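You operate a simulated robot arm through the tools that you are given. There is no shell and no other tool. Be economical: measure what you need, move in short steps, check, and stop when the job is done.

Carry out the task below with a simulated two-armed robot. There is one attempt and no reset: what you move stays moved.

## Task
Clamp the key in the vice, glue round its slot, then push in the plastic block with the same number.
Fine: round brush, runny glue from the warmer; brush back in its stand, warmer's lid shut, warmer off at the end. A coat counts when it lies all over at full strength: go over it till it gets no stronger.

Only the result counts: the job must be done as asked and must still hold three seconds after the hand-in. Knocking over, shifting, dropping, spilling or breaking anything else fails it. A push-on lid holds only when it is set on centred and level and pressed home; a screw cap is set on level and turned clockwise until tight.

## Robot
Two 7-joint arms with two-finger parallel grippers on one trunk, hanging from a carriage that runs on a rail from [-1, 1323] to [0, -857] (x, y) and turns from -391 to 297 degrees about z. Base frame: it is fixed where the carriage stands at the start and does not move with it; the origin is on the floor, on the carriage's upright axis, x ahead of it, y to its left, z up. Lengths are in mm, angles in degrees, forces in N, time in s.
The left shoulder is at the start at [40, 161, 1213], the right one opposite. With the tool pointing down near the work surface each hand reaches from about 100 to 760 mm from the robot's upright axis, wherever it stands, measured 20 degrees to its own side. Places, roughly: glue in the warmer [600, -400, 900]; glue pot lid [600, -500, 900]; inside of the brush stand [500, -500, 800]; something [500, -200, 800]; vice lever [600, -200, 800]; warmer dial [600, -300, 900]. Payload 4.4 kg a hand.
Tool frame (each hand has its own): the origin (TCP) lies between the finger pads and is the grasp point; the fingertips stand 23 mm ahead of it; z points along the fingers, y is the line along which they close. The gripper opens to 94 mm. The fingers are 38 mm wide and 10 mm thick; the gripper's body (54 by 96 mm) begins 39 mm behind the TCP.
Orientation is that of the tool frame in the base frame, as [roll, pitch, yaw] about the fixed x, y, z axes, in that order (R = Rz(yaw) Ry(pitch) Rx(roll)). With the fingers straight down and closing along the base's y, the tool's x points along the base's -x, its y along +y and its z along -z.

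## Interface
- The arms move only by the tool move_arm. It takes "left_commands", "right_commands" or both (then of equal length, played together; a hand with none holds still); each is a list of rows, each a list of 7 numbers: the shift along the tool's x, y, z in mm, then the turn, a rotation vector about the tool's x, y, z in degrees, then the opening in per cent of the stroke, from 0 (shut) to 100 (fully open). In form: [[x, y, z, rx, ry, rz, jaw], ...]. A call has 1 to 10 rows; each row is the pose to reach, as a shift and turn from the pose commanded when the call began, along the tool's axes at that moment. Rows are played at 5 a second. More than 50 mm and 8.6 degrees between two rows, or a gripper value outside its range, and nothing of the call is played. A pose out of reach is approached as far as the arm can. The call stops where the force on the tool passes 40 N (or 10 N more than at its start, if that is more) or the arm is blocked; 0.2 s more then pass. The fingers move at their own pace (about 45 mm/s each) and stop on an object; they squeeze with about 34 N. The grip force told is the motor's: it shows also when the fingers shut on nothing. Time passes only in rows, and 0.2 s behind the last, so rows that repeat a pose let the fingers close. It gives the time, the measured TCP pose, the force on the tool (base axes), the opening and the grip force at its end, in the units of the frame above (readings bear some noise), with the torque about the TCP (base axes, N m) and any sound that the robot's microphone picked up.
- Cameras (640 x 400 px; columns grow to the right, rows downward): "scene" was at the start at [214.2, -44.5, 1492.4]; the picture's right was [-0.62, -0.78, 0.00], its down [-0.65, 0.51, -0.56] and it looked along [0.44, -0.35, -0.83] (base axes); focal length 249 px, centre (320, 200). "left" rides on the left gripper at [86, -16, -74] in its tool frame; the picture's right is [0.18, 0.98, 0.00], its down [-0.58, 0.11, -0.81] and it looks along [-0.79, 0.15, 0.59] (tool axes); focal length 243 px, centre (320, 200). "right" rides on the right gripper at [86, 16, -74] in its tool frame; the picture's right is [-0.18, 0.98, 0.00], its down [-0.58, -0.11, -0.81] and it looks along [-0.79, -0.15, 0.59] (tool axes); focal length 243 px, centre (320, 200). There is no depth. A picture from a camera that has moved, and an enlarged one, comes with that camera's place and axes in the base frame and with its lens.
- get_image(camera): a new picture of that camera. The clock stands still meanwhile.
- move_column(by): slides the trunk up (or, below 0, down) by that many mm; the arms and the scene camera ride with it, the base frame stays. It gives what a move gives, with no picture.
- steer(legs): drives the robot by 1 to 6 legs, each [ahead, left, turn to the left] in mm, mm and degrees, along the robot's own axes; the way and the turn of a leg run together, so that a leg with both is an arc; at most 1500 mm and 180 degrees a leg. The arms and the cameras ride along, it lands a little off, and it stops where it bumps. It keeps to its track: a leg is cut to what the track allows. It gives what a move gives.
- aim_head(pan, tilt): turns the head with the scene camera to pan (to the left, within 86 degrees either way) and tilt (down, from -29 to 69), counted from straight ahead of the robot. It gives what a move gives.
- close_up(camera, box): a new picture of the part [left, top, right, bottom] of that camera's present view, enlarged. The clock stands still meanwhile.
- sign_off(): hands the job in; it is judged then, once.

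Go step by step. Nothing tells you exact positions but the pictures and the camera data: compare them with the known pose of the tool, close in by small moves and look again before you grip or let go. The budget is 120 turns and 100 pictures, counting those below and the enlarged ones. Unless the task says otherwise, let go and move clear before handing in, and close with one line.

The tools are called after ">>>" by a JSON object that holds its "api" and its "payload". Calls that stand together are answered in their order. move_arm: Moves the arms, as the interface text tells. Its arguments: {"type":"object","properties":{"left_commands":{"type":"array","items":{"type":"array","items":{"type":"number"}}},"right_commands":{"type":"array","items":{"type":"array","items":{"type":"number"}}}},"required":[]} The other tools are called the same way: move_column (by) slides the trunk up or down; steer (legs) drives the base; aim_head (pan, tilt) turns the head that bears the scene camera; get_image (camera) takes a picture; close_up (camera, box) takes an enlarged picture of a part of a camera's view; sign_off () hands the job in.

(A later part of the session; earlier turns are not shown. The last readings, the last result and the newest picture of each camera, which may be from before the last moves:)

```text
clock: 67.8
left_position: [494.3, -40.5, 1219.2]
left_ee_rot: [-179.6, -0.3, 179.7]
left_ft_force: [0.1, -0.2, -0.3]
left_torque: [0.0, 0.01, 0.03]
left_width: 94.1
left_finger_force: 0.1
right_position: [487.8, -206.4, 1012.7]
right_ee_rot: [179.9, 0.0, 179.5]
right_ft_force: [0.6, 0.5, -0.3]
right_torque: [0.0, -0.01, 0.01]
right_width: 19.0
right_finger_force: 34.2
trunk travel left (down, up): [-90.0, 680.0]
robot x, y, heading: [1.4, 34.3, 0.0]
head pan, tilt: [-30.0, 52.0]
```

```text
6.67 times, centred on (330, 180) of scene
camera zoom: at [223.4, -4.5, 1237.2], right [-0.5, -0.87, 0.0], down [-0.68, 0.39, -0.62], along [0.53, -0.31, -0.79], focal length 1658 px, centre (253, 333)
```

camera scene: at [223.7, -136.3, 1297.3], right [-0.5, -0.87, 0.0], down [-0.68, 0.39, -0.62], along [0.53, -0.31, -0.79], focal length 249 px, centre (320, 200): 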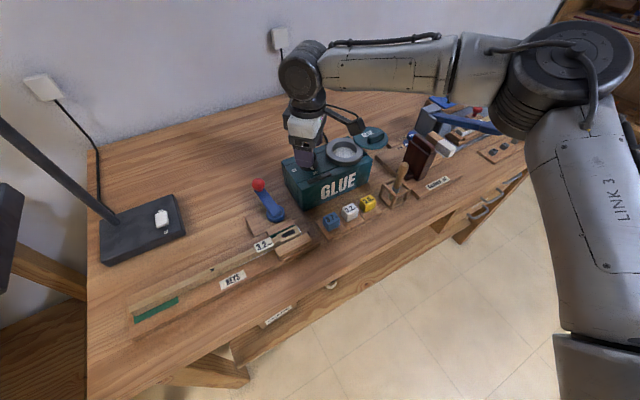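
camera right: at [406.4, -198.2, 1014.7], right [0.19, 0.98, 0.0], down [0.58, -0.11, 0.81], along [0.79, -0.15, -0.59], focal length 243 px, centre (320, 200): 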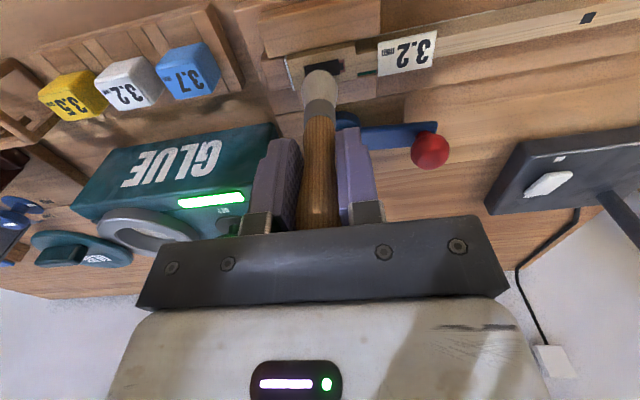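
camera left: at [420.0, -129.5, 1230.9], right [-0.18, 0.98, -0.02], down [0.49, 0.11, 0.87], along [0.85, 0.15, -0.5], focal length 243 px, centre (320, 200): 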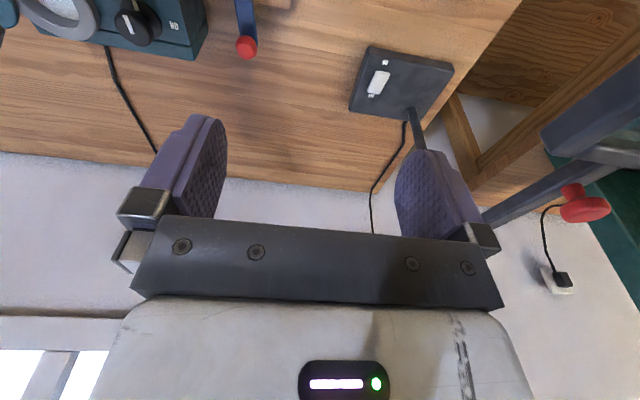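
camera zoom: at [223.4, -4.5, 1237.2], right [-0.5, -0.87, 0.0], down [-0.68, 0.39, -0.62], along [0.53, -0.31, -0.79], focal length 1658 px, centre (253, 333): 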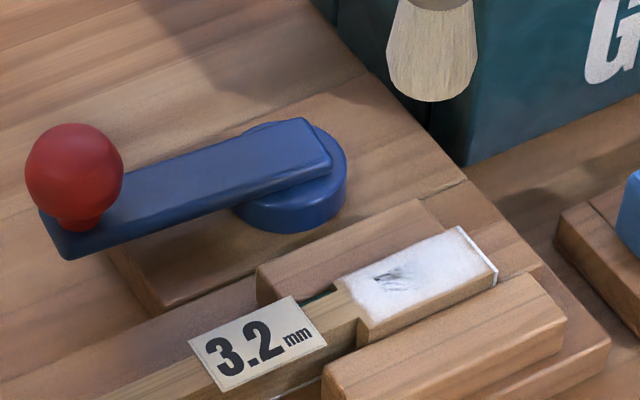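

The coat got stronger but is a touch patchy by the slot, and the brush has run dry. I go back for a second dip.

>>> {"api": "steer", "payload": {"legs": [[0, -140, 0]]}}

>>> {"api": "move_arm", "payload": {"right_commands": [[-28, -18, 0, 0, 0, 0, 5], [-56, -36, 0, 0, 0, 0, 5], [-84, -54, 0, 0, 0, 0, 5], [-111, -72, 0, 0, 0, 0, 5], [-111, -72, 10, 0, 0, 0, 5]]}}

>>> {"api": "close_up", "payload": {"camera": "scene", "box": [300, 90, 400, 160]}}

```text
clock: 69.1
left_position: [496.0, -180.9, 1218.2]
left_ee_rot: [-179.7, -0.1, 179.6]
left_ft_force: [0.4, 0.0, -0.8]
left_torque: [0.01, -0.01, 0.02]
left_width: 94.2
left_finger_force: 0.2
right_position: [487.2, -345.1, 1011.2]
right_ee_rot: [-180.0, -0.1, 179.5]
right_ft_force: [0.6, 0.4, -0.8]
right_torque: [0.01, 0.0, 0.02]
right_width: 19.1
right_finger_force: 33.9
trunk travel left (down, up): [-90.0, 680.0]
robot x, y, heading: [-5.4, -105.1, 0.0]
head pan, tilt: [-30.0, 52.0]
```

```text
clock: 70.3
left_position: [495.1, -181.0, 1219.8]
left_ee_rot: [-179.6, -0.2, 179.5]
left_ft_force: [0.0, 0.7, -0.3]
left_torque: [0.01, -0.03, 0.02]
left_width: 93.9
left_finger_force: 0.0
right_position: [596.1, -419.8, 1000.5]
right_ee_rot: [179.9, -0.1, 179.3]
right_ft_force: [0.9, -0.3, 0.7]
right_torque: [0.0, 0.01, 0.03]
right_width: 18.6
right_finger_force: 34.5
trunk travel left (down, up): [-90.0, 680.0]
robot x, y, heading: [-1.0, -110.3, 0.0]
head pan, tilt: [-30.0, 52.0]
```

```text
5.71 times, centred on (350, 125) of scene
camera zoom: at [223.0, -144.1, 1237.1], right [-0.5, -0.87, 0.0], down [-0.68, 0.39, -0.62], along [0.53, -0.31, -0.79], focal length 1421 px, centre (149, 629)
```

zoom: 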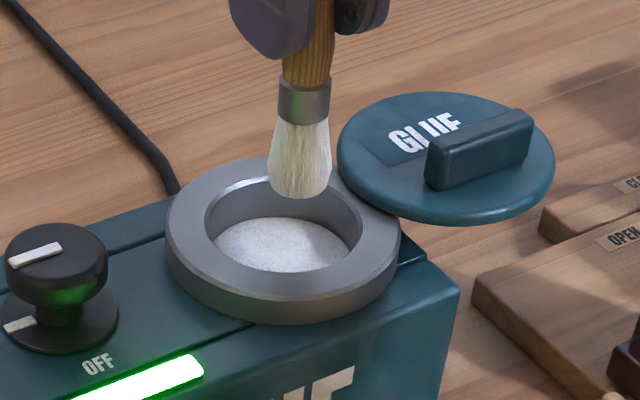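

In place over the pot. Dip and lift.

>>> {"api": "move_arm", "payload": {"right_commands": [[-2, 1, 25, 0, 0, 0, 5], [-2, 1, 42, 0, 0, 0, 5], [-2, 1, 50, 0, 0, 0, 5], [-2, 1, 52, 0, 0, 0, 5], [-2, 1, 52, 0, 0, 0, 5], [-2, 1, 25, 0, 0, 0, 5], [-2, 1, -10, 0, 0, 0, 5]]}}

>>> {"api": "move_arm", "payload": {"right_commands": [[27, 15, 0, 0, 0, 0, 5], [54, 33, 0, 0, 0, 0, 5], [81, 51, 0, 0, 0, 0, 5], [108, 71, 0, 0, 0, 0, 5]]}}

>>> {"api": "steer", "payload": {"legs": [[0, 140, 0]]}}

>>> {"api": "close_up", "payload": {"camera": "scene", "box": [290, 130, 370, 210]}}

```text
clock: 71.9
left_position: [495.2, -181.0, 1219.3]
left_ee_rot: [-179.7, -0.1, 179.4]
left_ft_force: [0.3, -0.3, -0.6]
left_torque: [-0.02, 0.01, 0.03]
left_width: 94.0
left_finger_force: 0.1
right_position: [600.3, -418.8, 1012.4]
right_ee_rot: [-180.0, 0.0, 179.4]
right_ft_force: [0.1, 0.5, -0.6]
right_torque: [0.0, 0.01, 0.0]
right_width: 18.9
right_finger_force: 33.8
trunk travel left (down, up): [-90.0, 680.0]
robot x, y, heading: [0.5, -104.9, 0.3]
head pan, tilt: [-30.0, 52.0]
```

```text
clock: 72.9
left_position: [493.8, -180.2, 1218.8]
left_ee_rot: [-179.7, -0.2, 179.5]
left_ft_force: [0.2, -0.2, -0.1]
left_torque: [0.02, 0.03, 0.01]
left_width: 94.0
left_finger_force: 0.1
right_position: [492.4, -347.3, 1011.1]
right_ee_rot: [179.9, -0.1, 179.3]
right_ft_force: [-0.6, -0.2, -0.3]
right_torque: [-0.02, 0.01, -0.01]
right_width: 18.8
right_finger_force: 33.7
trunk travel left (down, up): [-90.0, 680.0]
robot x, y, heading: [-2.2, -108.4, 0.0]
head pan, tilt: [-30.0, 52.0]
```

```text
clock: 74.2
left_position: [494.2, -43.4, 1218.6]
left_ee_rot: [-179.7, -0.2, 179.4]
left_ft_force: [0.3, 0.5, 0.4]
left_torque: [0.01, 0.01, -0.02]
left_width: 93.9
left_finger_force: 0.0
right_position: [492.4, -212.4, 1010.7]
right_ee_rot: [-179.9, -0.1, 179.3]
right_ft_force: [-0.9, -0.3, -0.3]
right_torque: [0.04, 0.01, -0.03]
right_width: 18.6
right_finger_force: 34.2
trunk travel left (down, up): [-90.0, 680.0]
robot x, y, heading: [3.1, 26.5, -0.2]
head pan, tilt: [-30.0, 52.0]
```

```text
5.00 times, centred on (330, 170) of scene
camera zoom: at [223.3, -7.5, 1237.3], right [-0.5, -0.87, 0.0], down [-0.68, 0.39, -0.62], along [0.53, -0.31, -0.79], focal length 1244 px, centre (270, 350)
```

zoom: 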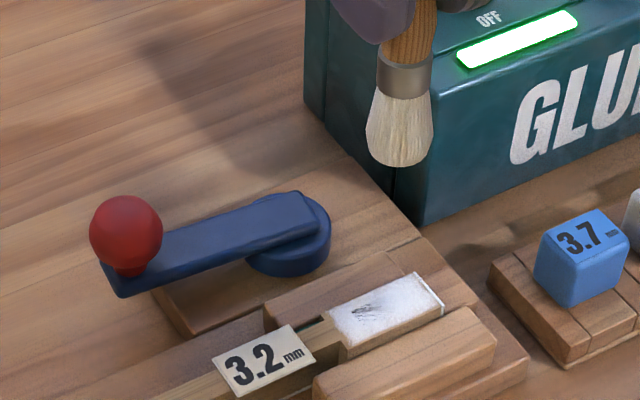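

Freshly loaded, over the slot again. Another full pass.

>>> {"api": "move_arm", "payload": {"right_commands": [[0, 0, 45, 0, 0, 0, 5], [0, 0, 85, 0, 0, 0, 5], [0, 7, 89, 0, 0, 0, 5], [-5, 14, 89, 0, 0, 0, 5], [-5, 0, 89, 0, 0, 0, 5], [-5, -14, 89, 0, 0, 0, 5], [0, -14, 89, 0, 0, 0, 5], [5, -14, 89, 0, 0, 0, 5], [5, 0, 89, 0, 0, 0, 5], [5, 14, 89, 0, 0, 0, 5]]}}

>>> {"api": "move_arm", "payload": {"right_commands": [[-5, 0, 0, 0, 0, 0, 5], [-5, -14, 0, 0, 0, 0, 5], [-5, -28, 0, 0, 0, 0, 5], [-12, -28, 0, 0, 0, 0, 5], [-12, -14, 0, 0, 0, 0, 5], [-12, 2, 0, 0, 0, 0, 5], [2, -10, 0, 0, 0, 0, 5], [2, -26, 0, 0, 0, 0, 5], [0, -20, -40, 0, 0, 0, 5], [0, -20, -85, 0, 0, 0, 5]]}}

>>> {"api": "close_up", "payload": {"camera": "scene", "box": [290, 150, 370, 210]}}

```text
clock: 76.5
left_position: [494.0, -44.3, 1218.0]
left_ee_rot: [-179.7, -0.1, 179.3]
left_ft_force: [-0.4, -0.1, -0.1]
left_torque: [0.03, 0.0, 0.02]
left_width: 94.1
left_finger_force: 0.1
right_position: [486.6, -197.1, 921.0]
right_ee_rot: [179.9, 0.0, 179.3]
right_ft_force: [-0.9, 0.6, 0.0]
right_torque: [-0.02, -0.04, -0.03]
right_width: 18.8
right_finger_force: 34.1
trunk travel left (down, up): [-90.0, 680.0]
robot x, y, heading: [0.7, 35.1, -0.3]
head pan, tilt: [-30.0, 52.0]
```

```text
clock: 78.7
left_position: [494.7, -45.3, 1218.2]
left_ee_rot: [-179.7, -0.2, 179.4]
left_ft_force: [-0.2, 0.4, 0.5]
left_torque: [0.0, 0.0, 0.01]
left_width: 93.9
left_finger_force: 0.1
right_position: [489.4, -216.9, 1007.5]
right_ee_rot: [179.8, 0.0, 179.3]
right_ft_force: [-0.3, 0.2, 0.1]
right_torque: [0.02, 0.0, -0.02]
right_width: 19.0
right_finger_force: 34.1
trunk travel left (down, up): [-90.0, 680.0]
robot x, y, heading: [1.2, 26.5, -0.4]
head pan, tilt: [-30.0, 52.0]
```

```text
6.67 times, centred on (330, 180) of scene
camera zoom: at [223.3, -7.6, 1237.2], right [-0.5, -0.87, 0.0], down [-0.68, 0.39, -0.62], along [0.53, -0.31, -0.79], focal length 1658 px, centre (253, 333)
```

zoom: 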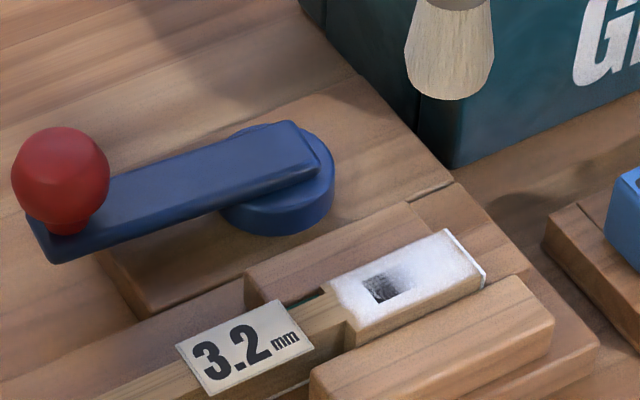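

Checking the coat in more detail before deciding on another pass.

>>> {"api": "close_up", "payload": {"camera": "scene", "box": [325, 175, 355, 195]}}

```text
16.00 times, centred on (340, 185) of scene
camera zoom: at [223.3, -7.6, 1237.2], right [-0.5, -0.87, 0.0], down [-0.68, 0.39, -0.62], along [0.53, -0.31, -0.79], focal length 3979 px, centre (0, 440)
```

zoom: 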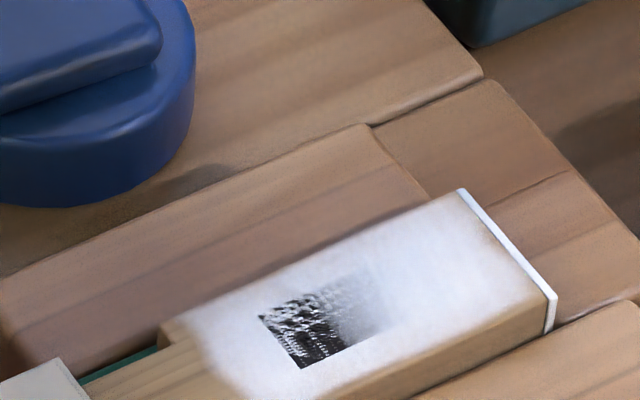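

The coat is nearly full but thinner at the left front corner. I do a third dip and a last, slightly wider pass.

>>> {"api": "steer", "payload": {"legs": [[0, -140, 0]]}}

>>> {"api": "move_arm", "payload": {"right_commands": [[-27, -15, 0, 0, 0, 0, 5], [-54, -30, 0, 0, 0, 0, 5], [-81, -45, 0, 0, 0, 0, 5], [-109, -61, 0, 0, 0, 0, 5]]}}

>>> {"api": "close_up", "payload": {"camera": "scene", "box": [300, 90, 400, 160]}}

```text
clock: 80.0
left_position: [495.4, -184.9, 1219.7]
left_ee_rot: [-179.8, -0.1, 179.4]
left_ft_force: [-0.4, 0.9, 0.4]
left_torque: [0.0, -0.01, 0.01]
left_width: 94.2
left_finger_force: 0.0
right_position: [487.6, -358.4, 1006.2]
right_ee_rot: [-179.9, 0.0, 179.2]
right_ft_force: [-0.5, 0.7, 0.4]
right_torque: [-0.01, 0.02, 0.0]
right_width: 18.9
right_finger_force: 34.2
trunk travel left (down, up): [-90.0, 680.0]
robot x, y, heading: [0.4, -113.0, 0.0]
head pan, tilt: [-30.0, 52.0]
```

```text
clock: 81.0
left_position: [495.5, -185.3, 1219.3]
left_ee_rot: [-179.7, -0.1, 179.3]
left_ft_force: [-0.5, 0.6, 0.9]
left_torque: [0.02, -0.03, -0.02]
left_width: 94.2
left_finger_force: 0.1
right_position: [597.8, -420.7, 1005.6]
right_ee_rot: [179.9, 0.2, 179.2]
right_ft_force: [-0.5, -1.4, -0.4]
right_torque: [-0.01, 0.01, -0.03]
right_width: 18.6
right_finger_force: 33.5
trunk travel left (down, up): [-90.0, 680.0]
robot x, y, heading: [-0.1, -108.7, -0.2]
head pan, tilt: [-30.0, 52.0]
```

```text
5.71 times, centred on (350, 125) of scene
camera zoom: at [223.8, -148.5, 1237.4], right [-0.5, -0.86, 0.0], down [-0.68, 0.4, -0.62], along [0.53, -0.31, -0.79], focal length 1421 px, centre (149, 629)
```

zoom: 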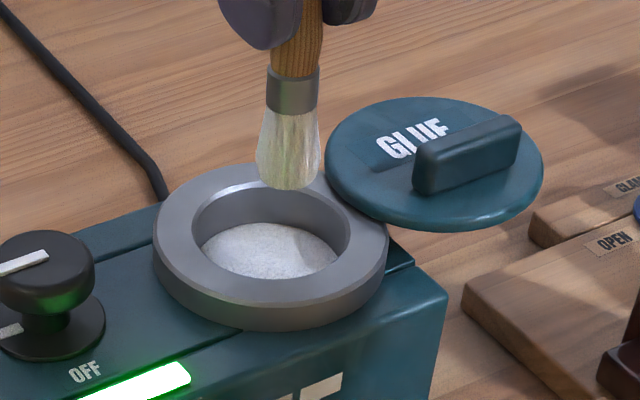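

>>> {"api": "move_arm", "payload": {"right_commands": [[0, 2, 25, 0, 0, 0, 5], [0, 2, 45, 0, 0, 0, 5], [0, 2, 54, 0, 0, 0, 5], [0, 2, 57, 0, 0, 0, 5], [0, 2, 57, 0, 0, 0, 5], [0, 2, 30, 0, 0, 0, 5], [0, 2, -5, 0, 0, 0, 5]]}}

>>> {"api": "move_arm", "payload": {"right_commands": [[27, 15, 0, 0, 0, 0, 5], [54, 33, 0, 0, 0, 0, 5], [81, 51, 0, 0, 0, 0, 5], [106, 68, 0, 0, 0, 0, 5]]}}

>>> {"api": "steer", "payload": {"legs": [[0, 140, 0]]}}

```text
clock: 82.6
left_position: [494.2, -186.3, 1218.0]
left_ee_rot: [-179.8, -0.1, 179.3]
left_ft_force: [-0.5, 0.3, -1.2]
left_torque: [0.0, 0.01, -0.03]
left_width: 94.1
left_finger_force: 0.0
right_position: [598.2, -417.7, 1011.8]
right_ee_rot: [179.9, 0.0, 179.1]
right_ft_force: [-0.4, 0.1, 1.2]
right_torque: [0.01, -0.03, 0.02]
right_width: 19.1
right_finger_force: 34.4
trunk travel left (down, up): [-90.0, 680.0]
robot x, y, heading: [2.3, -109.0, 0.1]
head pan, tilt: [-30.0, 52.0]
```

```text
clock: 83.6
left_position: [494.2, -186.8, 1218.2]
left_ee_rot: [-179.7, -0.2, 179.1]
left_ft_force: [-0.6, 1.3, -0.2]
left_torque: [0.03, -0.01, 0.02]
left_width: 94.1
left_finger_force: 0.1
right_position: [491.9, -348.5, 1008.8]
right_ee_rot: [180.0, 0.0, 179.1]
right_ft_force: [0.2, -0.7, 0.0]
right_torque: [-0.02, 0.02, -0.03]
right_width: 19.0
right_finger_force: 34.1
trunk travel left (down, up): [-90.0, 680.0]
robot x, y, heading: [-0.8, -109.8, 0.1]
head pan, tilt: [-30.0, 52.0]
```

```text
clock: 84.9
left_position: [494.6, -47.1, 1217.8]
left_ee_rot: [-179.6, -0.1, 179.4]
left_ft_force: [0.3, -0.4, 0.4]
left_torque: [-0.01, 0.01, 0.06]
left_width: 94.2
left_finger_force: 0.1
right_position: [493.1, -210.2, 1010.3]
right_ee_rot: [180.0, 0.0, 179.2]
right_ft_force: [0.8, 0.6, -0.7]
right_torque: [-0.01, -0.02, 0.01]
right_width: 18.9
right_finger_force: 33.9
trunk travel left (down, up): [-90.0, 680.0]
robot x, y, heading: [-1.3, 29.1, -0.3]
head pan, tilt: [-30.0, 52.0]
```

>>> {"api": "move_arm", "payload": {"right_commands": [[0, 0, 45, 0, 0, 0, 5], [0, 6, 85, 0, 0, 0, 5], [3, 18, 88.5, 0, 0, 0, 5], [6, 12, 88.5, 0, 0, 0, 5], [6, -2, 88.5, 0, 0, 0, 5], [6, -16, 88.5, 0, 0, 0, 5], [0, -17, 88.5, 0, 0, 0, 5], [-6, -16, 88.5, 0, 0, 0, 5], [-6, -2, 88.5, 0, 0, 0, 5], [-6, 16, 88.5, 0, 0, 0, 5]]}}

>>> {"api": "move_arm", "payload": {"right_commands": [[6, 2, 0, 0, 0, 0, 5], [12, 0, 0, 0, 0, 0, 5], [10, -14, 0, 0, 0, 0, 5], [10, -30, 0, 0, 0, 0, 5], [4, -24, 0, 0, 0, 0, 5], [4, -8, 0, 0, 0, 0, 5], [0, -20, 0, 0, 0, 0, 5], [0, -32, 0, 0, 0, 0, 5], [6, -20, -40, 0, 0, 0, 5], [6, -20, -85, 0, 0, 0, 5]]}}

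>>> {"api": "close_up", "payload": {"camera": "scene", "box": [325, 172, 361, 196]}}

```text
clock: 87.1
left_position: [493.8, -46.2, 1219.8]
left_ee_rot: [-179.8, -0.1, 179.3]
left_ft_force: [0.1, 0.0, 0.6]
left_torque: [-0.01, 0.03, -0.02]
left_width: 93.9
left_finger_force: 0.1
right_position: [500.3, -193.3, 922.5]
right_ee_rot: [179.9, 0.0, 179.1]
right_ft_force: [0.6, 0.2, -0.4]
right_torque: [0.01, -0.01, -0.02]
right_width: 18.9
right_finger_force: 33.8
trunk travel left (down, up): [-90.0, 680.0]
robot x, y, heading: [-2.6, 29.7, -0.1]
head pan, tilt: [-30.0, 52.0]
```

```text
clock: 89.3
left_position: [494.2, -46.0, 1218.3]
left_ee_rot: [-179.6, 0.0, 179.4]
left_ft_force: [0.4, -0.4, -0.4]
left_torque: [0.02, -0.05, 0.02]
left_width: 94.1
left_finger_force: 0.0
right_position: [494.5, -215.7, 1005.3]
right_ee_rot: [179.9, 0.0, 179.1]
right_ft_force: [0.1, -0.1, -0.4]
right_torque: [0.01, 0.01, 0.02]
right_width: 18.5
right_finger_force: 33.4
trunk travel left (down, up): [-90.0, 680.0]
robot x, y, heading: [2.0, 28.9, 0.0]
head pan, tilt: [-30.0, 52.0]
```

```text
16.00 times, centred on (343, 184) of scene
camera zoom: at [223.4, -9.7, 1237.2], right [-0.5, -0.87, 0.0], down [-0.68, 0.4, -0.62], along [0.53, -0.31, -0.79], focal length 3979 px, centre (-48, 456)
```

zoom: 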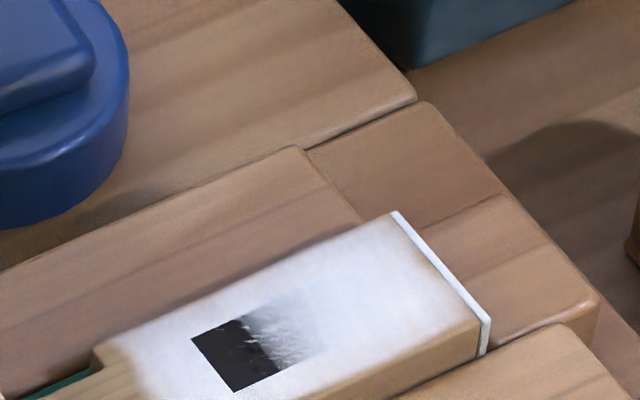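

The coat is now uniformly white all round the slot and no stronger than before, so it is done. I take the brush back to its stand.

>>> {"api": "steer", "payload": {"legs": [[0, -140, 0]]}}

>>> {"api": "move_arm", "payload": {"right_commands": [[6, -33, 0, 0, 0, -1.3, 5], [12, -66, 0, 0, 0, -1.3, 5], [18, -100, 0, 0, 0, -1.3, 5], [22, -132, 0, 0, 0, -1.3, 5], [22, -132, 15, 0, 0, -1.3, 5]]}}

>>> {"api": "get_image", "payload": {"camera": "right"}}

>>> {"api": "close_up", "payload": {"camera": "scene", "box": [340, 90, 440, 190]}}

```text
clock: 90.6
left_position: [494.1, -188.2, 1219.1]
left_ee_rot: [-179.7, -0.1, 179.1]
left_ft_force: [0.3, -0.6, -0.4]
left_torque: [-0.02, 0.02, -0.01]
left_width: 93.8
left_finger_force: 0.0
right_position: [494.6, -355.7, 1005.3]
right_ee_rot: [180.0, 0.0, 179.2]
right_ft_force: [0.3, -0.8, 0.3]
right_torque: [0.02, -0.02, 0.03]
right_width: 18.9
right_finger_force: 34.0
trunk travel left (down, up): [-90.0, 680.0]
robot x, y, heading: [-3.5, -112.6, -0.2]
head pan, tilt: [-30.0, 52.0]
```

```text
clock: 91.8
left_position: [493.2, -186.7, 1217.8]
left_ee_rot: [-179.7, 0.0, 179.2]
left_ft_force: [0.0, 0.1, -0.2]
left_torque: [-0.01, 0.0, 0.04]
left_width: 94.0
left_finger_force: 0.1
right_position: [470.8, -488.7, 992.2]
right_ee_rot: [-180.0, 0.0, -179.6]
right_ft_force: [-1.4, -0.3, 0.7]
right_torque: [0.02, -0.02, -0.02]
right_width: 18.9
right_finger_force: 33.9
trunk travel left (down, up): [-90.0, 680.0]
robot x, y, heading: [1.4, -110.8, -0.0]
head pan, tilt: [-30.0, 52.0]
```

```text
30 pictures are left
camera right: at [383.5, -472.7, 1066.0], right [0.18, 0.98, 0.0], down [0.58, -0.11, 0.81], along [0.79, -0.14, -0.59], focal length 243 px, centre (320, 200)
```

right: 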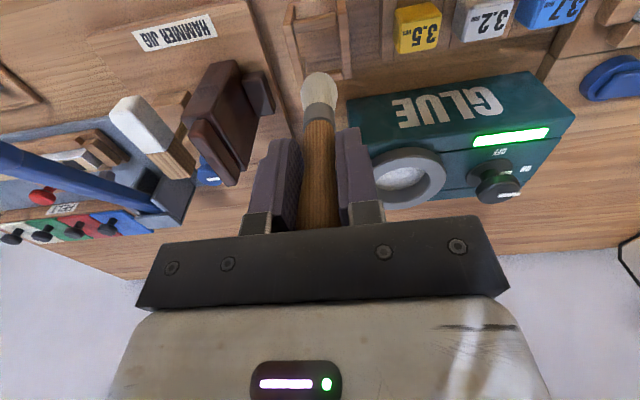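

```text
4.00 times, centred on (390, 140) of scene
camera zoom: at [223.3, -149.7, 1237.3], right [-0.5, -0.86, 0.0], down [-0.68, 0.4, -0.62], along [0.53, -0.31, -0.79], focal length 995 px, centre (40, 440)
```

zoom: 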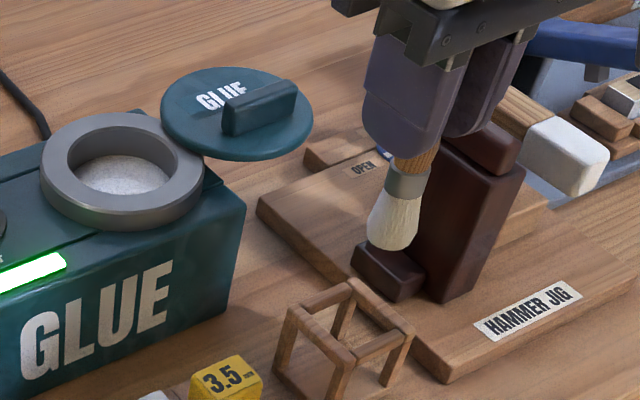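

Right over the stand at the old pose. I lower it in the same track it came out.

>>> {"api": "move_arm", "payload": {"right_commands": [[-1, 0, 30, 0, 0, 0, 5], [-1, 0, 60, 0, 0, 0, 5], [-1, 0, 80, 0, 0, 0, 5], [-1, 0, 90, 0, 0, 0, 5], [-1, 0, 93, 0, 0, 0, 5], [-1, 0, 93, 0, 0, 0, 5]]}}

>>> {"api": "close_up", "payload": {"camera": "scene", "box": [340, 90, 440, 190]}}

```text
clock: 93.2
left_position: [494.1, -187.4, 1218.2]
left_ee_rot: [-179.6, -0.1, 179.2]
left_ft_force: [-0.1, -0.4, 0.2]
left_torque: [0.02, 0.02, -0.02]
left_width: 93.9
left_finger_force: 0.1
right_position: [472.9, -487.2, 897.8]
right_ee_rot: [180.0, 0.0, -179.6]
right_ft_force: [-0.4, -0.3, 0.0]
right_torque: [0.01, 0.01, -0.01]
right_width: 19.1
right_finger_force: 33.8
trunk travel left (down, up): [-90.0, 680.0]
robot x, y, heading: [4.0, -113.4, -0.2]
head pan, tilt: [-30.0, 52.0]
```

```text
4.00 times, centred on (390, 140) of scene
camera zoom: at [223.3, -150.2, 1237.2], right [-0.5, -0.86, 0.0], down [-0.68, 0.4, -0.62], along [0.53, -0.31, -0.79], focal length 995 px, centre (40, 440)
```

zoom: 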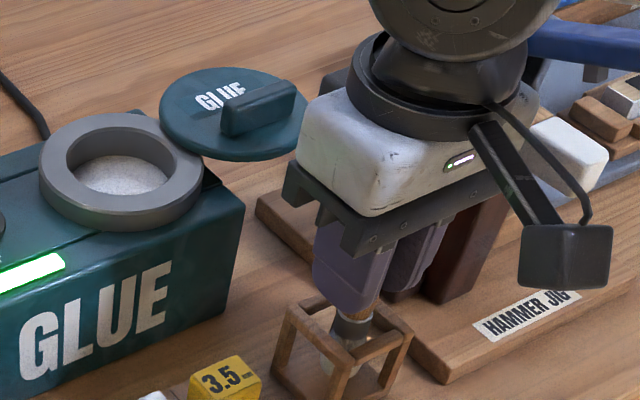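

The brush is inside its stand. I settle it 2 mm lower, open, and rise.

>>> {"api": "move_arm", "payload": {"right_commands": [[0, 0, 1, 0, 0, 0, 5], [0, 0, 2, 0, 0, 0, 5], [0, 0, 2, 0, 0, 0, 40], [0, 0, 2, 0, 0, 0, 50], [0, 0, 2, 0, 0, 0, 50], [0, 0, -30, 0, 0, 0, 50], [0, 0, -75, 0, 0, 0, 50], [0, 0, -110, 0, 0, 0, 50]]}}

>>> {"api": "get_image", "payload": {"camera": "right"}}

>>> {"api": "close_up", "payload": {"camera": "scene", "box": [340, 90, 440, 190]}}

```text
clock: 95.0
left_position: [493.1, -188.7, 1219.7]
left_ee_rot: [-179.8, -0.1, 179.3]
left_ft_force: [0.4, 0.6, -0.4]
left_torque: [-0.04, -0.01, -0.01]
left_width: 94.0
left_finger_force: 0.2
right_position: [469.9, -489.1, 1008.3]
right_ee_rot: [-180.0, 0.0, -179.7]
right_ft_force: [-0.2, -0.1, 0.1]
right_torque: [-0.03, 0.04, -0.03]
right_width: 47.0
right_finger_force: 0.0
trunk travel left (down, up): [-90.0, 680.0]
robot x, y, heading: [3.0, -113.5, -0.3]
head pan, tilt: [-30.0, 52.0]
```

```text
27 pictures are left
camera right: at [382.8, -473.5, 1083.6], right [0.18, 0.98, 0.0], down [0.58, -0.11, 0.81], along [0.79, -0.14, -0.59], focal length 243 px, centre (320, 200)
```

right: 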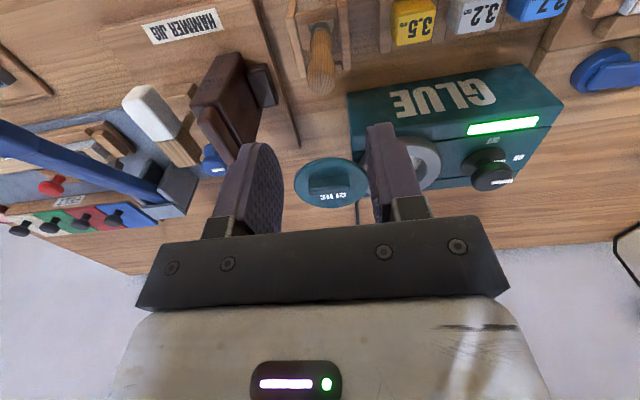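

```text
4.00 times, centred on (390, 140) of scene
camera zoom: at [223.4, -150.3, 1237.2], right [-0.5, -0.86, 0.0], down [-0.68, 0.4, -0.62], along [0.53, -0.31, -0.79], focal length 995 px, centre (40, 440)
```

zoom: 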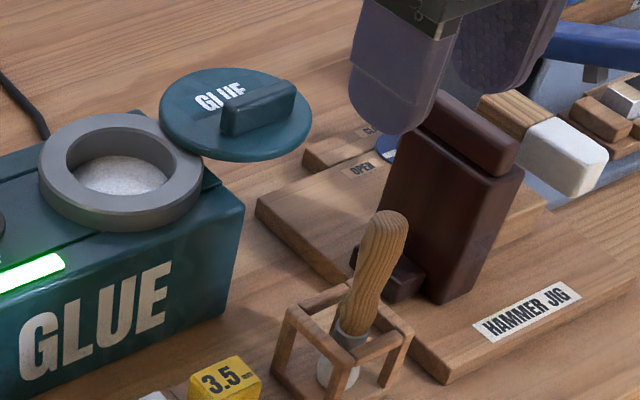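

The brush is back in its stand. Next is the 3.2 block, before the glue sets; I look at it closely.

>>> {"api": "close_up", "payload": {"camera": "scene", "box": [300, 160, 400, 220]}}

>>> {"api": "close_up", "payload": {"camera": "right", "box": [370, 0, 610, 60]}}

```text
6.40 times, centred on (350, 190) of scene
camera zoom: at [223.4, -150.3, 1237.2], right [-0.5, -0.86, 0.0], down [-0.68, 0.4, -0.62], along [0.53, -0.31, -0.79], focal length 1592 px, centre (128, 264)
```

zoom: 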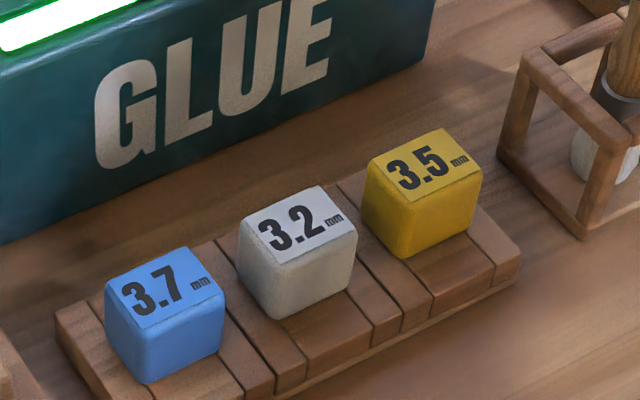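

```text
2.67 times, centred on (490, 30) of right
camera zoom: at [382.8, -473.5, 1083.6], right [0.18, 0.98, 0.0], down [0.58, -0.11, 0.81], along [0.79, -0.14, -0.59], focal length 647 px, centre (-133, 653)
```

zoom: 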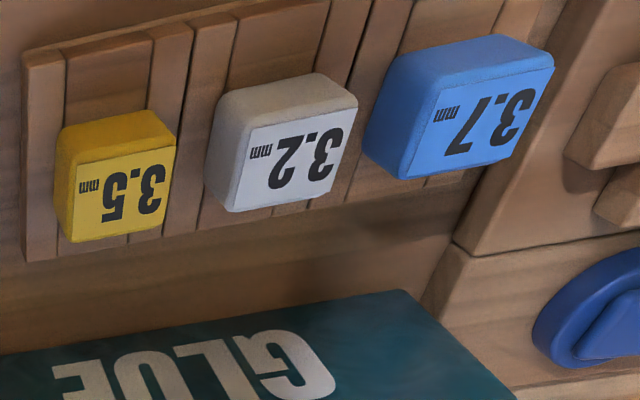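

The 3.2 block's top is at about [473.5, -358.4, 846]. I'll grip it front-to-back, so I turn the hand a quarter while moving over it.

>>> {"api": "move_arm", "payload": {"right_commands": [[0, 13, 0, 0, 0, -8.5, 50], [-1, 26, 0, 0, 0, -17, 50], [-2, 39, 0, 0, 0, -25.5, 50], [-3, 52, 0, 0, 0, -34, 50], [-3, 65, 0, 0, 0, -42.5, 50], [-3, 78, 0, 0, 0, -51, 50], [-3, 91, 0, 0, 0, -59.5, 50], [-3, 104, 0, 0, 0, -68, 50], [-3, 117, 0, 0, 0, -76.5, 50], [-3, 130, 0, 0, 0, -85, 50]]}}

>>> {"api": "get_image", "payload": {"camera": "right"}}

```text
clock: 97.2
left_position: [494.0, -186.6, 1218.6]
left_ee_rot: [-179.6, 0.0, 179.2]
left_ft_force: [-0.4, 0.0, 0.7]
left_torque: [0.0, 0.04, -0.01]
left_width: 94.1
left_finger_force: 0.0
right_position: [473.7, -356.0, 1007.0]
right_ee_rot: [-179.9, 0.1, -94.5]
right_ft_force: [-0.3, -0.4, -0.1]
right_torque: [-0.03, 0.02, 0.0]
right_width: 46.8
right_finger_force: 0.1
trunk travel left (down, up): [-90.0, 680.0]
robot x, y, heading: [2.4, -113.6, -0.0]
head pan, tilt: [-30.0, 52.0]
```

```text
23 pictures are left
camera right: at [450.2, -441.7, 1080.9], right [-0.97, 0.26, 0.0], down [0.15, 0.57, 0.81], along [0.21, 0.78, -0.59], focal length 243 px, centre (320, 200)
```

right: 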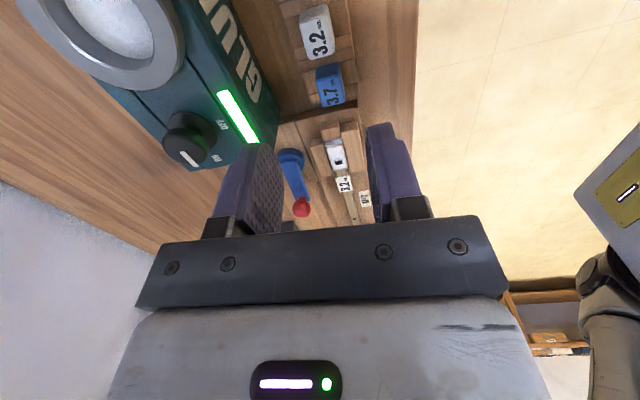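

The block is aligned between the fingers. I square the hand up and descend to grip.

>>> {"api": "move_arm", "payload": {"right_commands": [[4, -0.6, 40, 0, 0, -4.5, 50], [4, -0.6, 80, 0, 0, -4.5, 50], [4, -0.6, 110, 0, 0, -4.5, 50]]}}

>>> {"api": "get_image", "payload": {"camera": "right"}}

>>> {"api": "close_up", "payload": {"camera": "scene", "box": [290, 140, 410, 220]}}

```text
clock: 98.0
left_position: [493.6, -188.7, 1218.6]
left_ee_rot: [-179.8, -0.1, 179.3]
left_ft_force: [-0.1, 1.1, -0.1]
left_torque: [0.04, 0.03, 0.0]
left_width: 94.1
left_finger_force: 0.1
right_position: [474.9, -360.9, 897.8]
right_ee_rot: [-180.0, 0.0, -90.2]
right_ft_force: [0.2, -0.4, 0.4]
right_torque: [-0.05, -0.01, 0.02]
right_width: 47.0
right_finger_force: 0.2
trunk travel left (down, up): [-90.0, 680.0]
robot x, y, heading: [-1.1, -111.3, -0.2]
head pan, tilt: [-30.0, 52.0]
```

```text
22 pictures are left
camera right: at [457.2, -447.5, 971.4], right [-0.98, 0.19, 0.0], down [0.11, 0.58, 0.81], along [0.15, 0.79, -0.59], focal length 243 px, centre (320, 200)
```

right: 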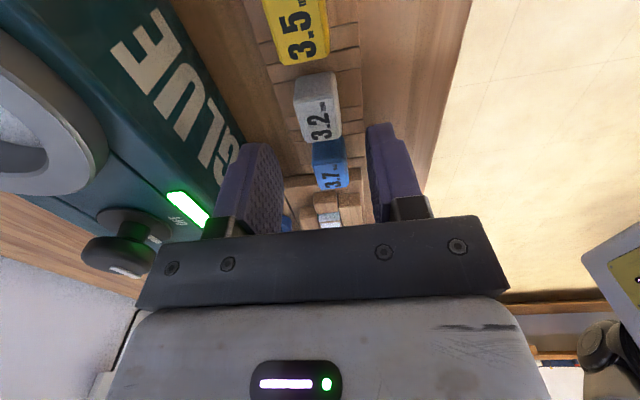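

```text
5.00 times, centred on (350, 180) of scene
camera zoom: at [223.2, -150.1, 1237.3], right [-0.5, -0.86, 0.0], down [-0.68, 0.4, -0.62], along [0.53, -0.31, -0.79], focal length 1244 px, centre (170, 300)
```

zoom: 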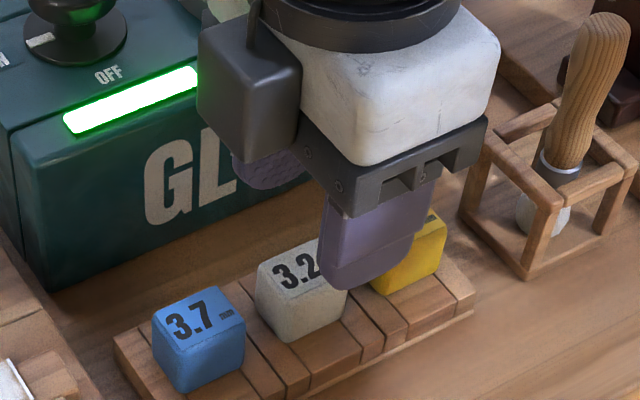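

Well aligned. I descend the rest, close, and lift a little.

>>> {"api": "move_arm", "payload": {"right_commands": [[0, 1, 20, 0, 0, 0, 50], [0, 1, 45, 0, 0, 0, 50], [0, 1, 45, 0, 0, 0, 10], [0, 1, 45, 0, 0, 0, 10], [0, 1, 45, 0, 0, 0, 10], [0, 1, 45, 0, 0, 0, 10]]}}

>>> {"api": "move_arm", "payload": {"right_commands": [[0, 0, -15, 0, 0, 0, 10], [0, 0, -45, 0, 0, 0, 10], [0, 0, -85, 0, 0, 0, 10], [0, 0, -120, 0, 0, 0, 10]]}}

>>> {"api": "close_up", "payload": {"camera": "scene", "box": [290, 110, 410, 220]}}

>>> {"api": "get_image", "payload": {"camera": "right"}}

```text
clock: 99.4
left_position: [493.3, -188.3, 1219.0]
left_ee_rot: [-179.7, -0.1, 179.3]
left_ft_force: [-1.3, -0.1, 0.3]
left_torque: [-0.02, 0.05, 0.0]
left_width: 94.0
left_finger_force: 0.0
right_position: [475.2, -361.1, 852.3]
right_ee_rot: [180.0, 0.0, -90.1]
right_ft_force: [0.7, 0.1, 0.5]
right_torque: [0.01, 0.02, 0.05]
right_width: 24.6
right_finger_force: 33.7
trunk travel left (down, up): [-90.0, 680.0]
robot x, y, heading: [1.4, -111.2, -0.4]
head pan, tilt: [-30.0, 52.0]
```

```text
clock: 100.4
left_position: [494.7, -187.8, 1219.3]
left_ee_rot: [-179.8, -0.1, 179.2]
left_ft_force: [0.3, 0.0, 0.0]
left_torque: [0.06, 0.02, 0.01]
left_width: 94.1
left_finger_force: 0.1
right_position: [473.9, -362.3, 973.7]
right_ee_rot: [179.9, 0.0, -90.0]
right_ft_force: [0.2, 0.5, 0.0]
right_torque: [0.0, -0.02, -0.02]
right_width: 24.2
right_finger_force: 33.2
trunk travel left (down, up): [-90.0, 680.0]
robot x, y, heading: [-0.3, -113.0, 0.0]
head pan, tilt: [-30.0, 52.0]
```

```text
3.64 times, centred on (350, 165) of scene
camera zoom: at [223.3, -150.4, 1237.2], right [-0.5, -0.86, 0.0], down [-0.68, 0.4, -0.62], along [0.53, -0.31, -0.79], focal length 904 px, centre (211, 327)
```

zoom: 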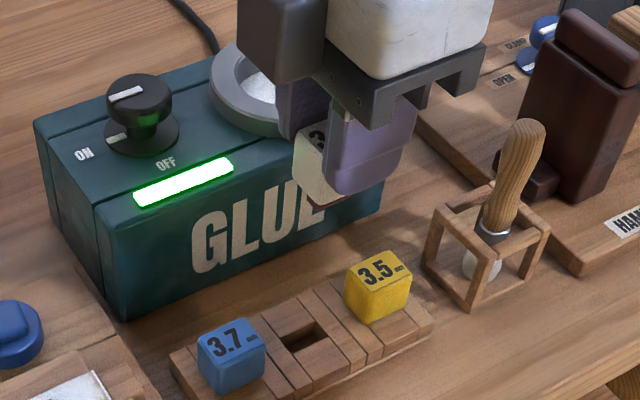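

```text
19 pictures are left
camera right: at [457.2, -449.0, 1048.6], right [-0.98, 0.19, 0.0], down [0.11, 0.58, 0.81], along [0.15, 0.79, -0.59], focal length 243 px, centre (320, 200)
```

right: 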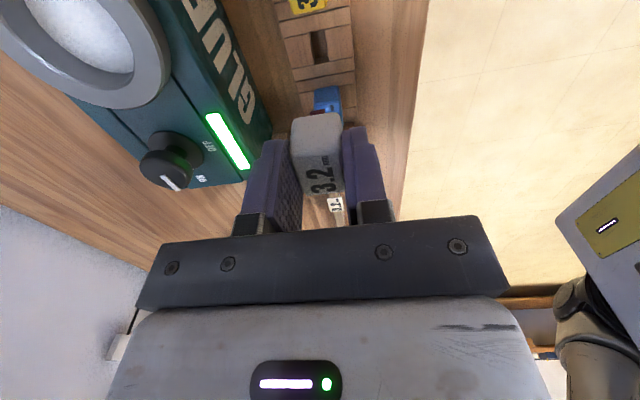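

The block with its tenon is lifted cleanly, and its tray slot runs the same way as the key's. I drive over to the vice and sight the slot.

>>> {"api": "steer", "payload": {"legs": [[0, 140, 0]]}}

>>> {"api": "close_up", "payload": {"camera": "right", "box": [240, 0, 400, 100]}}

```text
clock: 101.8
left_position: [494.1, -50.0, 1218.5]
left_ee_rot: [-179.6, -0.1, 179.1]
left_ft_force: [-0.1, -0.3, 0.8]
left_torque: [-0.01, -0.02, 0.01]
left_width: 93.8
left_finger_force: 0.0
right_position: [473.2, -224.6, 974.8]
right_ee_rot: [180.0, 0.0, -90.3]
right_ft_force: [0.1, 0.5, 0.7]
right_torque: [0.0, 0.0, -0.01]
right_width: 24.7
right_finger_force: 33.9
trunk travel left (down, up): [-90.0, 680.0]
robot x, y, heading: [0.4, 27.2, -0.1]
head pan, tilt: [-30.0, 52.0]
```

```text
4.00 times, centred on (320, 50) of right
camera zoom: at [456.8, -310.6, 1048.4], right [-0.98, 0.19, 0.0], down [0.11, 0.58, 0.81], along [0.15, 0.79, -0.59], focal length 970 px, centre (320, 800)
```

zoom: 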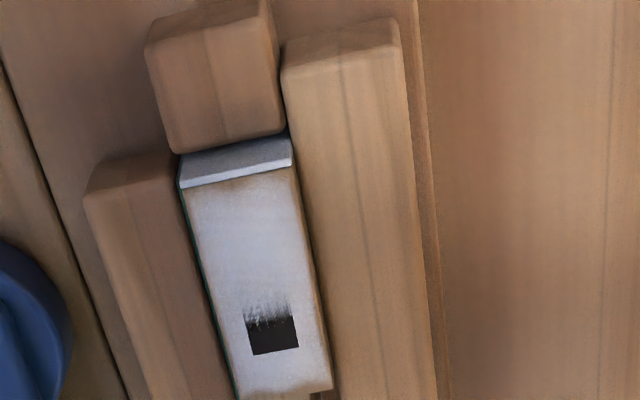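

I have a clear sight of the slot. A second view from lower down will fix its height and position.

>>> {"api": "move_arm", "payload": {"right_commands": [[-12, -10, 30, 0, 0, 0, 10], [-22, -12, 55, 0, 0, 0, 10], [-22, -12, 55, 0, 0, 0, 10]]}}

>>> {"api": "close_up", "payload": {"camera": "right", "box": [240, 0, 400, 100]}}

```text
clock: 102.6
left_position: [493.6, -50.4, 1218.1]
left_ee_rot: [-179.7, -0.1, 179.1]
left_ft_force: [-0.2, -0.7, 0.3]
left_torque: [0.01, -0.03, 0.01]
left_width: 94.2
left_finger_force: 0.1
right_position: [485.9, -202.2, 918.9]
right_ee_rot: [180.0, 0.0, -90.3]
right_ft_force: [-0.4, -0.4, -0.8]
right_torque: [-0.01, -0.01, -0.03]
right_width: 24.6
right_finger_force: 34.5
trunk travel left (down, up): [-90.0, 680.0]
robot x, y, heading: [-1.3, 26.9, -0.2]
head pan, tilt: [-30.0, 52.0]
```

```text
4.00 times, centred on (320, 50) of right
camera zoom: at [469.3, -288.2, 993.2], right [-0.98, 0.19, 0.0], down [0.11, 0.58, 0.81], along [0.15, 0.79, -0.59], focal length 970 px, centre (320, 800)
```

zoom: 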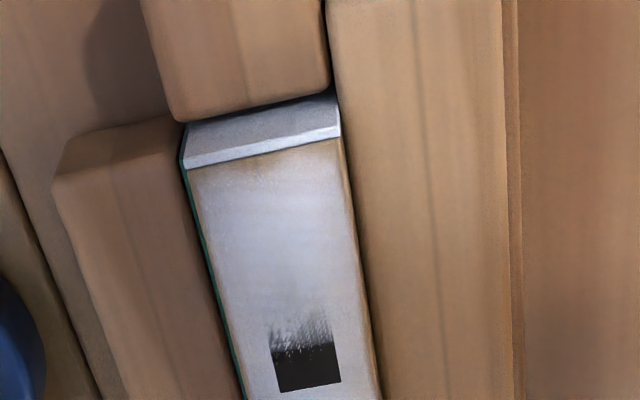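

Slot: x ≈ 487, from y ≈ -229 to -203, top z ≈ 847. I centre the block over it and lower until contact.

>>> {"api": "move_arm", "payload": {"right_commands": [[14.3, -1.1, 0, 0, 0, -0.3, 10], [14.3, -1.1, 10, 0, 0, -0.3, 10], [14.3, -1.1, 18, 0, 0, -0.3, 10], [14.3, -1.1, 18, 0, 0, -0.3, 10]]}}

>>> {"api": "close_up", "payload": {"camera": "scene", "box": [290, 140, 380, 210]}}

```text
clock: 103.6
left_position: [492.5, -48.9, 1218.9]
left_ee_rot: [-179.7, -0.1, 179.1]
left_ft_force: [0.2, -0.5, -0.1]
left_torque: [0.02, 0.02, 0.01]
left_width: 93.9
left_finger_force: 0.1
right_position: [487.3, -216.2, 901.4]
right_ee_rot: [180.0, -0.1, -89.9]
right_ft_force: [0.0, 0.0, -0.6]
right_torque: [0.0, -0.01, -0.01]
right_width: 24.5
right_finger_force: 34.2
trunk travel left (down, up): [-90.0, 680.0]
robot x, y, heading: [-1.4, 27.0, -0.1]
head pan, tilt: [-30.0, 52.0]
```

```text
5.71 times, centred on (335, 175) of scene
camera zoom: at [223.2, -11.5, 1237.3], right [-0.5, -0.86, 0.0], down [-0.68, 0.4, -0.62], along [0.53, -0.31, -0.79], focal length 1421 px, centre (234, 343)
```

zoom: 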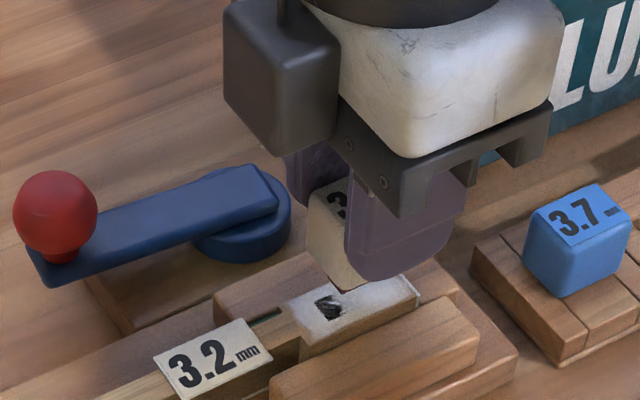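

Looks aligned. I lower gradually, feeling for entry.

>>> {"api": "move_arm", "payload": {"right_commands": [[0, 0, 3, 0, 0, 0, 10], [0, 0, 6, 0, 0, 0, 10], [0, 0, 9, 0, 0, 0, 10], [0, 0, 12, 0, 0, 0, 10], [0, 0, 15, 0, 0, 0, 10], [0, 0, 18, 0, 0, 0, 10]]}}

```text
clock: 105.0
left_position: [494.8, -50.4, 1218.4]
left_ee_rot: [-179.8, 0.0, 179.1]
left_ft_force: [0.1, -0.9, -0.4]
left_torque: [0.0, -0.02, -0.01]
left_width: 94.2
left_finger_force: 0.1
right_position: [488.4, -216.1, 882.5]
right_ee_rot: [-180.0, 0.1, -90.0]
right_ft_force: [0.1, 1.8, 4.5]
right_torque: [0.11, -0.01, 0.0]
right_width: 24.4
right_finger_force: 34.6
trunk travel left (down, up): [-90.0, 680.0]
robot x, y, heading: [1.1, 28.0, -0.2]
head pan, tilt: [-30.0, 52.0]
```

>>> {"api": "move_arm", "payload": {"right_commands": [[0, 0, 3, 0, 0, 0, 10], [0, 0, 6, 0, 0, 0, 10], [0, 0, 8, 0, 0, 0, 10]]}}

>>> {"api": "close_up", "payload": {"camera": "scene", "box": [290, 140, 380, 210]}}

```text
clock: 105.8
left_position: [494.8, -48.6, 1218.9]
left_ee_rot: [-179.7, -0.1, 179.2]
left_ft_force: [0.1, 1.0, -0.8]
left_torque: [-0.01, 0.01, 0.01]
left_width: 93.8
left_finger_force: 0.0
right_position: [487.7, -216.4, 877.6]
right_ee_rot: [-179.8, 0.1, -89.9]
right_ft_force: [-7.6, 5.2, 32.7]
right_torque: [0.08, 0.27, -0.05]
right_width: 24.4
right_finger_force: 33.9
trunk travel left (down, up): [-90.0, 680.0]
robot x, y, heading: [3.8, 27.3, -0.4]
head pan, tilt: [-30.0, 52.0]
```

```text
5.71 times, centred on (335, 175) of scene
camera zoom: at [223.7, -11.5, 1237.9], right [-0.5, -0.86, 0.0], down [-0.68, 0.4, -0.62], along [0.53, -0.31, -0.79], focal length 1421 px, centre (234, 343)
```

zoom: 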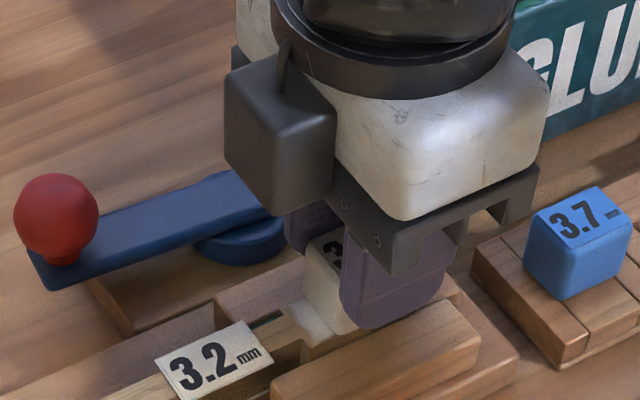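

The block is down on the key, seated with 33 N at the expected height. I release, rise and check.

>>> {"api": "move_arm", "payload": {"right_commands": [[0, 0, -2, 0, 0, 0, 10], [0, 0, -2, 0, 0, 0, 40], [0, 0, -2, 0, 0, 0, 50], [0, 0, -2, 0, 0, 0, 50], [0, 0, -40, 0, 0, 0, 50], [0, 0, -85, 0, 0, 0, 50], [0, 0, -120, 0, 0, 0, 50]]}}

>>> {"api": "close_up", "payload": {"camera": "scene", "box": [290, 140, 380, 210]}}

```text
clock: 107.4
left_position: [494.6, -50.2, 1218.7]
left_ee_rot: [-179.8, -0.2, 179.1]
left_ft_force: [0.0, 0.2, -0.5]
left_torque: [-0.02, -0.02, 0.01]
left_width: 93.8
left_finger_force: 0.0
right_position: [486.6, -215.1, 996.3]
right_ee_rot: [180.0, 0.0, -89.9]
right_ft_force: [0.1, -0.7, -0.5]
right_torque: [0.0, 0.0, 0.01]
right_width: 47.0
right_finger_force: 0.0
trunk travel left (down, up): [-90.0, 680.0]
robot x, y, heading: [-2.0, 27.0, -0.1]
head pan, tilt: [-30.0, 52.0]
```

```text
5.71 times, centred on (335, 175) of scene
camera zoom: at [223.2, -11.5, 1237.2], right [-0.5, -0.86, 0.0], down [-0.68, 0.4, -0.62], along [0.53, -0.31, -0.79], focal length 1421 px, centre (234, 343)
```

zoom: 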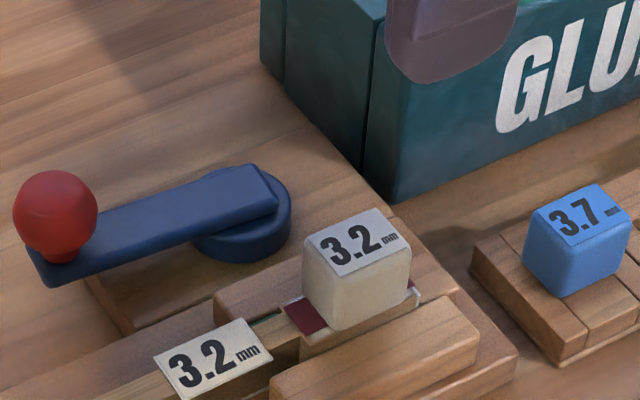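

The block sits flush in the slot. Now the lid: I drive right and look at it from above, keeping this hand orientation since the lid's handle runs along y.

>>> {"api": "steer", "payload": {"legs": [[0, -250, 0]]}}

>>> {"api": "move_arm", "payload": {"right_commands": [[8, -25, 0, 0, 0, 0, 50], [16, -50, 0, 0, 0, 0, 50], [24, -75, 0, 0, 0, 0, 50], [32, -100, 0, 0, 0, 0, 50], [37, -113, 0, 0, 0, 0, 50]]}}

>>> {"api": "get_image", "payload": {"camera": "right"}}

```text
clock: 109.2
left_position: [493.7, -303.7, 1218.0]
left_ee_rot: [-179.7, -0.2, 178.8]
left_ft_force: [0.0, 0.2, -1.0]
left_torque: [0.0, -0.03, 0.03]
left_width: 94.0
left_finger_force: 0.2
right_position: [486.9, -468.6, 995.6]
right_ee_rot: [180.0, -0.1, -90.2]
right_ft_force: [-0.6, 1.1, -0.6]
right_torque: [-0.01, -0.04, 0.02]
right_width: 46.9
right_finger_force: 0.0
trunk travel left (down, up): [-90.0, 680.0]
robot x, y, heading: [-0.1, -220.3, -0.8]
head pan, tilt: [-30.0, 52.0]
```

```text
clock: 110.4
left_position: [494.4, -304.7, 1218.6]
left_ee_rot: [-179.7, -0.1, 178.6]
left_ft_force: [-0.2, -0.2, -0.2]
left_torque: [-0.02, -0.03, 0.03]
left_width: 93.8
left_finger_force: 0.1
right_position: [599.7, -506.3, 994.6]
right_ee_rot: [-179.9, -0.1, -90.2]
right_ft_force: [0.2, 0.2, 0.6]
right_torque: [0.03, 0.04, -0.01]
right_width: 46.9
right_finger_force: 0.1
trunk travel left (down, up): [-90.0, 680.0]
robot x, y, heading: [-2.4, -224.5, -0.8]
head pan, tilt: [-30.0, 52.0]
```

```text
13 pictures are left
camera right: at [582.8, -593.5, 1069.5], right [-0.98, 0.19, 0.0], down [0.11, 0.58, 0.81], along [0.15, 0.79, -0.59], focal length 243 px, centre (320, 200)
```

right: 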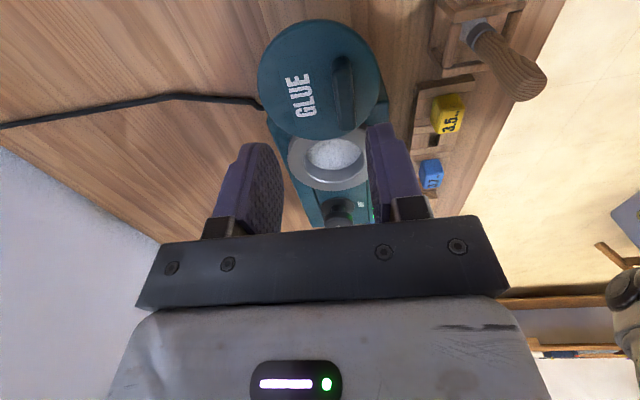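

The lid disc lies at about [597, -512] with its handle at about [583, -508], overlapping the pot's rim edge. I check from the head camera how it is held.

>>> {"api": "aim_head", "payload": {"pan": -25, "tilt": 48}}

>>> {"api": "close_up", "payload": {"camera": "scene", "box": [240, 120, 400, 220]}}

```text
clock: 111.1
left_position: [492.3, -304.0, 1218.2]
left_ee_rot: [-179.7, -0.1, 178.8]
left_ft_force: [0.0, -0.1, 0.1]
left_torque: [0.01, 0.01, 0.01]
left_width: 94.2
left_finger_force: 0.2
right_position: [598.8, -507.0, 994.8]
right_ee_rot: [-180.0, 0.1, -90.1]
right_ft_force: [-0.5, -0.6, 0.3]
right_torque: [0.01, 0.0, -0.01]
right_width: 46.9
right_finger_force: 0.1
trunk travel left (down, up): [-90.0, 680.0]
robot x, y, heading: [-3.6, -224.6, -0.4]
head pan, tilt: [-25.0, 48.0]
```

```text
4.00 times, centred on (320, 170) of scene
camera zoom: at [229.4, -260.1, 1242.6], right [-0.43, -0.9, 0.0], down [-0.67, 0.32, -0.67], along [0.6, -0.29, -0.74], focal length 995 px, centre (320, 320)
```

zoom: 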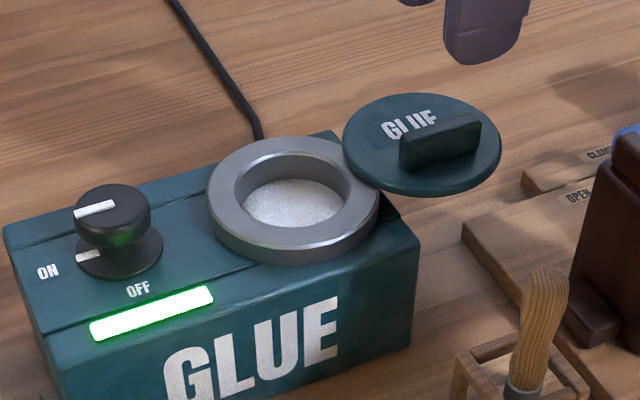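

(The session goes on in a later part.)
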